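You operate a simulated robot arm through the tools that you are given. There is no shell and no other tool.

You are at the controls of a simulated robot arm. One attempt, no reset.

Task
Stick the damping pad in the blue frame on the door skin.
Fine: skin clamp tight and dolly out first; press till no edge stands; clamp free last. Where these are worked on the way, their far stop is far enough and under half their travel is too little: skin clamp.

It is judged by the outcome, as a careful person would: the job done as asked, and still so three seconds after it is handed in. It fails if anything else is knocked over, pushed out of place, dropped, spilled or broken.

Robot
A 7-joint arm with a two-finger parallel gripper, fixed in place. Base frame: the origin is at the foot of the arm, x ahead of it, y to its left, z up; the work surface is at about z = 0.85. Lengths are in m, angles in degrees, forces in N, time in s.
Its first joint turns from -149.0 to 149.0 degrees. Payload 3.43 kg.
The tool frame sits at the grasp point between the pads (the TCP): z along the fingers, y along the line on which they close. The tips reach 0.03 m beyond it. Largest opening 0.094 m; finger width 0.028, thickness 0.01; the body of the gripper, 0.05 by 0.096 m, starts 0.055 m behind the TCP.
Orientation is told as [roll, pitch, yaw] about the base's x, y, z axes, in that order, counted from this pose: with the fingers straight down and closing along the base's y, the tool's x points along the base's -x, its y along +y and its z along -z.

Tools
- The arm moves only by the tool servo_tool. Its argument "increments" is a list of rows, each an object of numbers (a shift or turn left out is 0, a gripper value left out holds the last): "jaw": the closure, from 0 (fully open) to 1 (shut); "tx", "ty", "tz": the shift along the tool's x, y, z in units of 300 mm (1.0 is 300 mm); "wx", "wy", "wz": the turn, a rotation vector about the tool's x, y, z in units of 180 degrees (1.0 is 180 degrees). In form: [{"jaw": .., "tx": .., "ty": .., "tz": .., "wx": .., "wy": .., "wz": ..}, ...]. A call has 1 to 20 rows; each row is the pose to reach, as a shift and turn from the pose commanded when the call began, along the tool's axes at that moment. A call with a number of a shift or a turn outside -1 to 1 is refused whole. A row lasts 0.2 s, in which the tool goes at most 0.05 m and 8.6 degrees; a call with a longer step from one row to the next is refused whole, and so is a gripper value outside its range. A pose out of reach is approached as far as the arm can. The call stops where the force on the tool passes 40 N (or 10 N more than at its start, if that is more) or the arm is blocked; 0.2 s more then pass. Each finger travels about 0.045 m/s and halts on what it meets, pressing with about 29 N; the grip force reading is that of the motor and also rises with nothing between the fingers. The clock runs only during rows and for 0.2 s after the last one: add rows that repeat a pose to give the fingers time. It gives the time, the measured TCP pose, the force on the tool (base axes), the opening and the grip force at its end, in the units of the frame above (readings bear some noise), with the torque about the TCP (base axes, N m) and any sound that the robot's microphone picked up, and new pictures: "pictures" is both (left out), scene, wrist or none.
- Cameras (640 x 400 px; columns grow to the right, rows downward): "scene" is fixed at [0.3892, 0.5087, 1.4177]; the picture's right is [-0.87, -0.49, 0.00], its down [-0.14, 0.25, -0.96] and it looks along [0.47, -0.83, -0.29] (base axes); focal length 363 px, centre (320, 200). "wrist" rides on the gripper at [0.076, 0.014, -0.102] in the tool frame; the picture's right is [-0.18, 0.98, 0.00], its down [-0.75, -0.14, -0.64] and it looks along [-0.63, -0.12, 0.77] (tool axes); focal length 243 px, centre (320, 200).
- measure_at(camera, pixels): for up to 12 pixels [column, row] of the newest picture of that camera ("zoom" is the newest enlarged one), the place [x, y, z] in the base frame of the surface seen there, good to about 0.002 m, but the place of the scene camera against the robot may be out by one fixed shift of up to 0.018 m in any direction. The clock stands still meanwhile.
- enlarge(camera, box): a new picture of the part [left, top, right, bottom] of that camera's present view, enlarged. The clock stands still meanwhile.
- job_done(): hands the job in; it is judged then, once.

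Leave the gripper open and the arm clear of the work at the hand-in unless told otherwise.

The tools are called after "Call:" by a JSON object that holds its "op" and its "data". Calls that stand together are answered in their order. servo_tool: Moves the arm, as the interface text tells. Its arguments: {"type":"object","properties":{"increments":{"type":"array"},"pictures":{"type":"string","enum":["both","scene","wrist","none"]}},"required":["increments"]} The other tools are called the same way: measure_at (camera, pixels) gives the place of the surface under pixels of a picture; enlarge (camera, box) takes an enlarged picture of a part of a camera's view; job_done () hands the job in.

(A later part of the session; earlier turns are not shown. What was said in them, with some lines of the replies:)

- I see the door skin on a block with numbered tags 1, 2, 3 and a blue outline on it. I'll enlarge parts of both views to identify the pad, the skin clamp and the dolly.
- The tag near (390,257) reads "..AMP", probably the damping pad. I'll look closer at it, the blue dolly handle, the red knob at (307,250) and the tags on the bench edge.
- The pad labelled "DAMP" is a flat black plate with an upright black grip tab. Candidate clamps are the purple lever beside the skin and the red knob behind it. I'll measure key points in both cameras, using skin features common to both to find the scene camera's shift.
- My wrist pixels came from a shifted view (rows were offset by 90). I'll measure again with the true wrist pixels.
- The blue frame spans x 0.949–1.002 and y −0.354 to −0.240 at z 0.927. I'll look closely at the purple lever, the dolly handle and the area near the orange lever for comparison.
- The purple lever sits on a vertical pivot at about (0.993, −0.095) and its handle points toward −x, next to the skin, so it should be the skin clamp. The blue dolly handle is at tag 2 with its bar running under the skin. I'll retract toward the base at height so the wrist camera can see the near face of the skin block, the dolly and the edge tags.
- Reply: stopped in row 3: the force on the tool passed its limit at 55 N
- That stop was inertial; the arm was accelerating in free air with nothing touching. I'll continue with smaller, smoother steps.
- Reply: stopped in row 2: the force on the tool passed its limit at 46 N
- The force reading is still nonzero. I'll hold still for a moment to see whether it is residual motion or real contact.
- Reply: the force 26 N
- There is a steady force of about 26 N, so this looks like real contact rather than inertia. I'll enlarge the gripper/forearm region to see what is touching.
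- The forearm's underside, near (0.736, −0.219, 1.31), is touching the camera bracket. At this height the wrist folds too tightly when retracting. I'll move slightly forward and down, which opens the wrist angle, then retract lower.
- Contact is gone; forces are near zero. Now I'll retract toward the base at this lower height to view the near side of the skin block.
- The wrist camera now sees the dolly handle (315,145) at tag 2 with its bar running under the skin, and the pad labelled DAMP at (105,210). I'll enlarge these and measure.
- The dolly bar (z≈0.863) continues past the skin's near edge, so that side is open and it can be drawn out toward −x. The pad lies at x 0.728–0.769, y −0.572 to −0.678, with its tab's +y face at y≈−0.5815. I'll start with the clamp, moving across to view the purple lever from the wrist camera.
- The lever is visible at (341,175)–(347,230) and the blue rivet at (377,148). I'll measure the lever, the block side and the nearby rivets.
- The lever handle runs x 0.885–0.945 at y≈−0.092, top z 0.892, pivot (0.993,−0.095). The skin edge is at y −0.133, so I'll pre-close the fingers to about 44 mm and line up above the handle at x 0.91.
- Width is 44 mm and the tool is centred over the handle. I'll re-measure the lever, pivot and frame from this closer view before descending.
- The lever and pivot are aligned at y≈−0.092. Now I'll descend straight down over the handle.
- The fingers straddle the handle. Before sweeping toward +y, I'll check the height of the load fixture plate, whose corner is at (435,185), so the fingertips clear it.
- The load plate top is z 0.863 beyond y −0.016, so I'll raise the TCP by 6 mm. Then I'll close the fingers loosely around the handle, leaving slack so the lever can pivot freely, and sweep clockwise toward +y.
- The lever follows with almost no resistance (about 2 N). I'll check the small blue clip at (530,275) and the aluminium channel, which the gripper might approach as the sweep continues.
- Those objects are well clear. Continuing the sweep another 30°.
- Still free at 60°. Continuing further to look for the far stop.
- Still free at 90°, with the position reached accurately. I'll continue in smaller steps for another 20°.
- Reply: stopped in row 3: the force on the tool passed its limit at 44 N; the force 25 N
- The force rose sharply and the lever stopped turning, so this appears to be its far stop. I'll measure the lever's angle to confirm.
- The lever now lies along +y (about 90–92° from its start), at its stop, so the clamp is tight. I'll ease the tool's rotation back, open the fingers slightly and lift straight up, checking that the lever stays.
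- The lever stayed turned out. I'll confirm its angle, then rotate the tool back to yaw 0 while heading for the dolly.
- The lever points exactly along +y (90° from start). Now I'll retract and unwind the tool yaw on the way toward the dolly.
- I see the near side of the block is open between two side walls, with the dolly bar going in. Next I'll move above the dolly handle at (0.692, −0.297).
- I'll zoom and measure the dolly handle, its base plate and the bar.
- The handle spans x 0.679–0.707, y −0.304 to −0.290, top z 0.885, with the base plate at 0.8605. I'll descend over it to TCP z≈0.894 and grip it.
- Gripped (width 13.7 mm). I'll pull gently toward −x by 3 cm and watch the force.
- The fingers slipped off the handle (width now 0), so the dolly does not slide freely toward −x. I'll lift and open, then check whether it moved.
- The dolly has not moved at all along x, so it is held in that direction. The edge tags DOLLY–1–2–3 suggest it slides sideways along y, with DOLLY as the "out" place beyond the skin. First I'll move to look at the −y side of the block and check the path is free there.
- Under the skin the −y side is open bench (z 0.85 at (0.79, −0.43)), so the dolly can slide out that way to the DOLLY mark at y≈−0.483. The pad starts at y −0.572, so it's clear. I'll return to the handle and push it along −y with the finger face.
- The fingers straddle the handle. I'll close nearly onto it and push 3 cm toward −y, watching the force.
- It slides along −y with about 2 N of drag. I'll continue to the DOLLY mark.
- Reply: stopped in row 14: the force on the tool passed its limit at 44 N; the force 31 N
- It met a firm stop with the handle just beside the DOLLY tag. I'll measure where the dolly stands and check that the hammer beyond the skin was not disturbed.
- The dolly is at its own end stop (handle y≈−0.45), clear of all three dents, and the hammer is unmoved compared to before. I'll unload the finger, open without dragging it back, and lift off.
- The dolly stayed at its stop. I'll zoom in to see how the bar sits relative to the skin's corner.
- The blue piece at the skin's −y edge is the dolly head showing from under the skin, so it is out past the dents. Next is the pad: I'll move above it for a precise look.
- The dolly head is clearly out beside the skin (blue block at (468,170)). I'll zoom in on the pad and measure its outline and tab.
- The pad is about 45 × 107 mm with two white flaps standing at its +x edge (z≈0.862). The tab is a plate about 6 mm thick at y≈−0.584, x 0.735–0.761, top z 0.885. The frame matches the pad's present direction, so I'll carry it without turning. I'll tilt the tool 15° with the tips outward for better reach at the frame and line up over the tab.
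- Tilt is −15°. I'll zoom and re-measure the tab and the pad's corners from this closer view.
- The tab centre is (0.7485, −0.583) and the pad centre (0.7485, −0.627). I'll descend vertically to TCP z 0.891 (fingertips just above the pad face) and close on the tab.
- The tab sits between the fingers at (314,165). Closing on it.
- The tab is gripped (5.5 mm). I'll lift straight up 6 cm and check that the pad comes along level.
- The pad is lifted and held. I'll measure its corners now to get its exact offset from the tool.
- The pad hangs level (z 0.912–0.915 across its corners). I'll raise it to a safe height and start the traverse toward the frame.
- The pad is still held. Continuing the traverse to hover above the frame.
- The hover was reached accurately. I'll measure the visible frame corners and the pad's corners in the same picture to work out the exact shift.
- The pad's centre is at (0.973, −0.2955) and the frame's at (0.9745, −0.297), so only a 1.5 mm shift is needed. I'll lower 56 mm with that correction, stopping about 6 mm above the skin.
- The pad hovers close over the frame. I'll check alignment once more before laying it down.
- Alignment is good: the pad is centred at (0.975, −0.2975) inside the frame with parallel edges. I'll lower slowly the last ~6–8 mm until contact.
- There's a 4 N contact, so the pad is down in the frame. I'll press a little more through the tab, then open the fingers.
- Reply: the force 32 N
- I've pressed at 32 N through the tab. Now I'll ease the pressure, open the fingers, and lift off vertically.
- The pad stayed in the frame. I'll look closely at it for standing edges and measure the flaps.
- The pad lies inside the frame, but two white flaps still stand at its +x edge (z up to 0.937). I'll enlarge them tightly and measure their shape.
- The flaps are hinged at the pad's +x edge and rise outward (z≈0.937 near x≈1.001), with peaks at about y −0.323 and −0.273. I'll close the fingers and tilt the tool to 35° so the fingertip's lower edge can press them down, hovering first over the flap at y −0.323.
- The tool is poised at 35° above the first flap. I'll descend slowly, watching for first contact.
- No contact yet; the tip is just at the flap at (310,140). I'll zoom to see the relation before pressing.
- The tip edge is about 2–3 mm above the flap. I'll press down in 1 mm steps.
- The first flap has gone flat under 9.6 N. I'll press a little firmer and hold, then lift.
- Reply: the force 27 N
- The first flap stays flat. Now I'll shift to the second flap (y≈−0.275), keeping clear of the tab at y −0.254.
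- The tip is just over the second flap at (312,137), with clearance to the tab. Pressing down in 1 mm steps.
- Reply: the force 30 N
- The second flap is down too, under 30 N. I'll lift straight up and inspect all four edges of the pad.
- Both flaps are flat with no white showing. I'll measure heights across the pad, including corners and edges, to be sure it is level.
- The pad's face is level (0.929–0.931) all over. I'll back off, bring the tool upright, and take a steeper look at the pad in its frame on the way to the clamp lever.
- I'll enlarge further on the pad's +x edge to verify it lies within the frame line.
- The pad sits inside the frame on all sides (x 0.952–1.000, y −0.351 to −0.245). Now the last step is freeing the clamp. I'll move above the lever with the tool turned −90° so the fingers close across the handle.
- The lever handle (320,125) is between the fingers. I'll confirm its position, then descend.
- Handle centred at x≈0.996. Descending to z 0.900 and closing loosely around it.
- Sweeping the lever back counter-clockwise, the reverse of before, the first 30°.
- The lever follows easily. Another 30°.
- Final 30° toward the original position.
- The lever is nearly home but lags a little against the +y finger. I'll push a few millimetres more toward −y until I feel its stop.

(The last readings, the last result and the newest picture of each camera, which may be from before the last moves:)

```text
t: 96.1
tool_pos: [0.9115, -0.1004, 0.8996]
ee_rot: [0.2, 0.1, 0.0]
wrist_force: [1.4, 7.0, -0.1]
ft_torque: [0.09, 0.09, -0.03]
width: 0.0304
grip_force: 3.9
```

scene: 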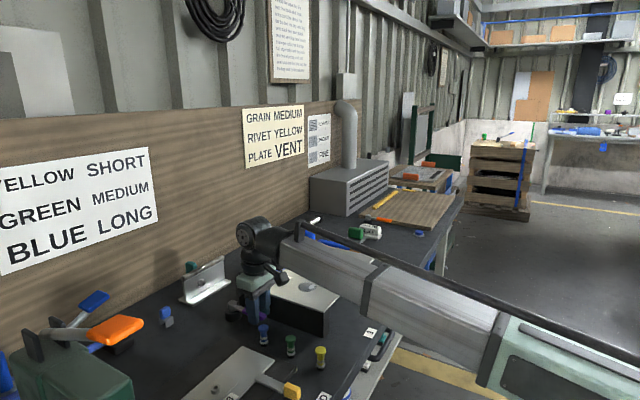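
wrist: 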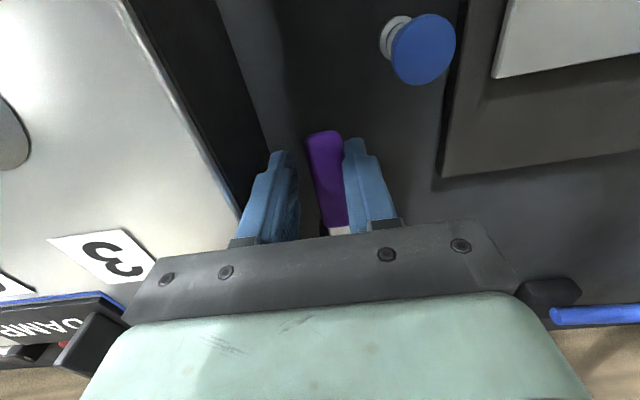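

A 7 N reaction with the finger being pushed open means the lever is at its free stop. I'll check its angle, then ease off, open a bit and lift.

Call:
{"op": "measure_at", "data": {"camera": "wrist", "pixels": [[321, 140], [327, 175], [335, 215], [338, 230]]}}

Call:
{"op": "servo_tool", "data": {"increments": [{"ty": 0.012, "jaw": 0.66}, {"ty": 0.022, "jaw": 0.6}, {"ty": 0.026, "jaw": 0.56}, {"ty": 0.026}, {"ty": 0.026, "tz": -0.03}, {"ty": 0.026, "tz": -0.09}, {"ty": 0.026, "tz": -0.16}, {"ty": 0.026, "tz": -0.23}, {"ty": 0.026, "tz": -0.29}, {"ty": 0.026, "tz": -0.32}, {"ty": 0.026, "tz": -0.32}]}}

```text
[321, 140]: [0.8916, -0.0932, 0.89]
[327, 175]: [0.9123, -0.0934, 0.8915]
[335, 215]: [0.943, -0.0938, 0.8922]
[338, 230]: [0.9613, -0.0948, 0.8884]
```

```text
t: 98.5
tool_pos: [0.9128, -0.0925, 0.9969]
ee_rot: [0.1, 0.0, 0.0]
wrist_force: [-0.9, 0.2, -0.1]
ft_torque: [-0.03, 0.0, 0.0]
width: 0.0415
grip_force: 0.1
```

scene: 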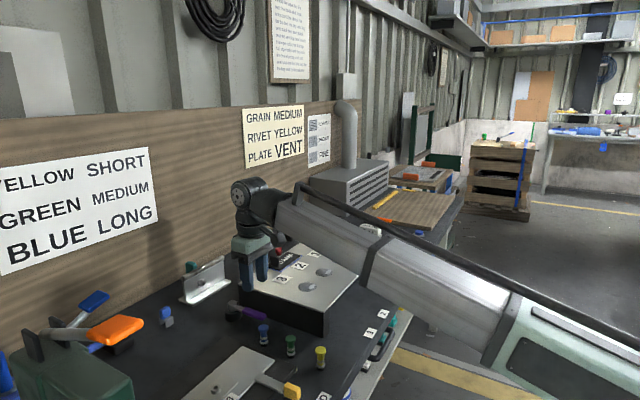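
wrist: 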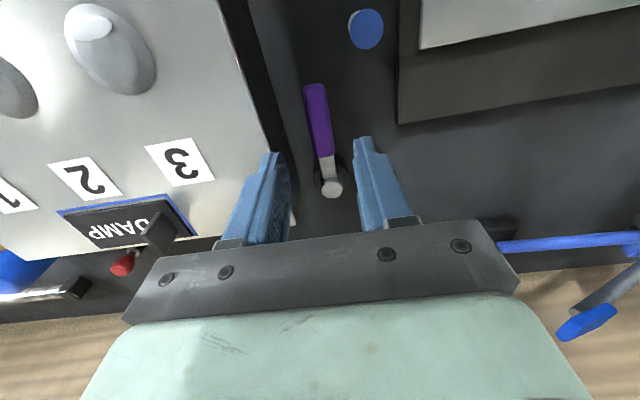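

The lever is back at its original free position (y≈−0.093 along its length). I'll open the gripper and withdraw toward the base, clear of the work, for a final inspection.

Call:
{"op": "servo_tool", "data": {"increments": [{"tx": 0.01, "tz": -0.02}, {"tx": 0.04, "tz": -0.05}, {"tx": 0.09, "tz": -0.08, "jaw": 0.3}, {"tx": 0.15, "tz": -0.1}, {"tx": 0.22, "tz": -0.1, "jaw": 0.0}, {"tx": 0.29, "tz": -0.1}, {"tx": 0.36, "tz": -0.1}, {"tx": 0.43, "tz": -0.1}, {"tx": 0.5, "tz": -0.1}, {"tx": 0.57, "tz": -0.1}, {"tx": 0.64, "tz": -0.1}, {"tx": 0.7, "tz": -0.1}, {"tx": 0.74, "tz": -0.1}, {"tx": 0.75, "tz": -0.1}, {"tx": 0.75, "tz": -0.1}]}}

```text
t: 101.7
tool_pos: [0.6896, -0.0925, 1.0257]
ee_rot: [0.1, 0.0, -0.1]
wrist_force: [0.5, 0.4, -0.1]
ft_torque: [-0.01, 0.0, -0.01]
width: 0.0941
grip_force: 0.2
```

scene: 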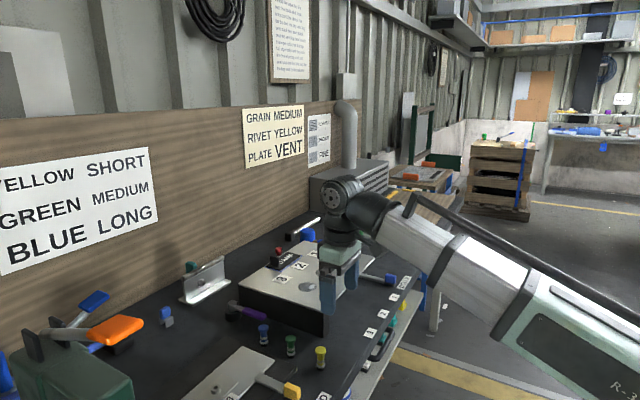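
wrist: 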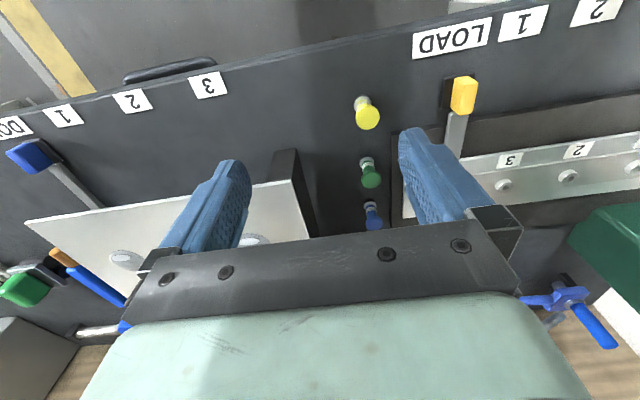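

The arm is clear. I'll do a final check of the pad, the dolly's place, the lever and the surrounding items.

Call:
{"op": "measure_at", "data": {"camera": "wrist", "pixels": [[30, 152], [62, 117], [132, 101], [75, 185], [367, 118], [370, 180], [372, 222]]}}

Call:
{"op": "enlarge", "data": {"camera": "scene", "box": [225, 225, 345, 335]}}

Call:
{"op": "enlarge", "data": {"camera": "scene", "box": [330, 200, 450, 330]}}

Call:
{"op": "enlarge", "data": {"camera": "scene", "box": [255, 235, 315, 280]}}

```text
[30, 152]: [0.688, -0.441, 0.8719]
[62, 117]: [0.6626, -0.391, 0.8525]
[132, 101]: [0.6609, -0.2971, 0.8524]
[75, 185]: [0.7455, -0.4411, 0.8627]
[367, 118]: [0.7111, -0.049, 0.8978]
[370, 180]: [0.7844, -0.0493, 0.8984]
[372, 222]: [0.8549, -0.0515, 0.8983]
```

```text
3.64 times, centred on (285, 280) of scene
```

zoom: 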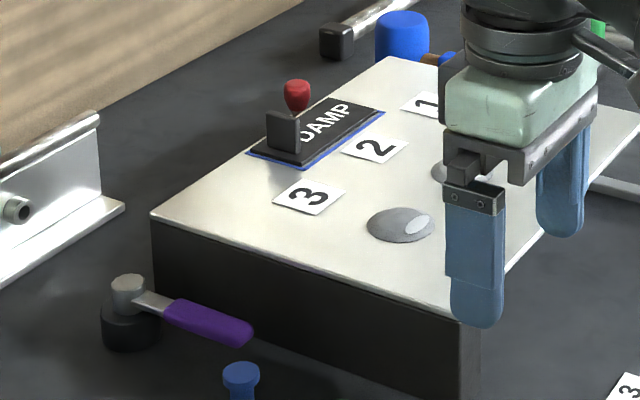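

```text
3.08 times, centred on (390, 265) of scene
```

zoom: 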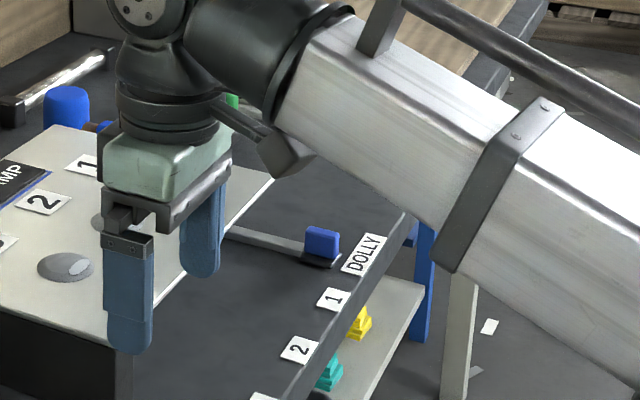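

```text
8.89 times, centred on (285, 258) of scene
```

zoom: 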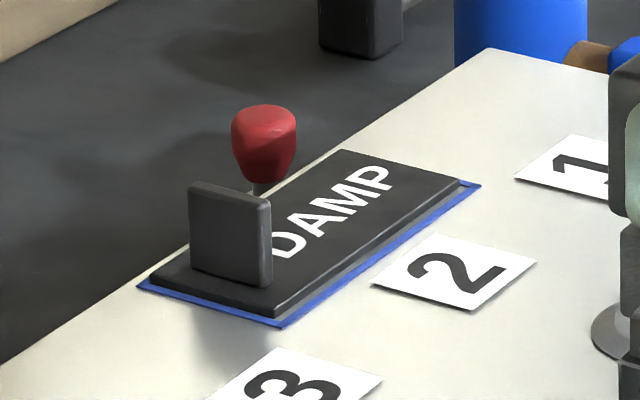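

Everything checks out:
- The pad lies flat inside the blue frame and no flap stands.
- The dolly is still out at its stop.
- The clamp lever is back at free.
- The rivets, hammer and other items are where they were.
- The gripper is open and the arm is clear.

Handing the job in.

Call:
{"op": "job_done", "data": {}}

```text
The job is handed in.
```

The damping pad is stuck inside the blue frame on the door skin, and I've handed the job in. I haven't seen the judge's result.

- **Skin clamp:** I turned the purple lever about 90° to its far stop before touching the pad. After pressing, I turned it back to its free stop as the last step.
- **Dolly:** It doesn't pull toward the bench edge, and my fingers slipped off the handle when I tried. It slides sideways, so I slid it clear of all three dents to its end stop, beside the DOLLY tag. It was still there at the final check.
- **Pad:** It sits inside the frame, about 1–2 mm off centre toward the far side. Its face is level all over.
- **Edges:** Two white flaps stood up along the far edge after placing. I pressed each one flat at about 25–30 N, and both were still flat at the final check.

When I first pulled the arm back, the wrist camera mount touched the robot's own forearm. It stopped on the force limit and I backed off; nothing on the bench was touched. In the final pictures the rivets, hammer and other items looked unmoved. The gripper is open and the arm is clear.
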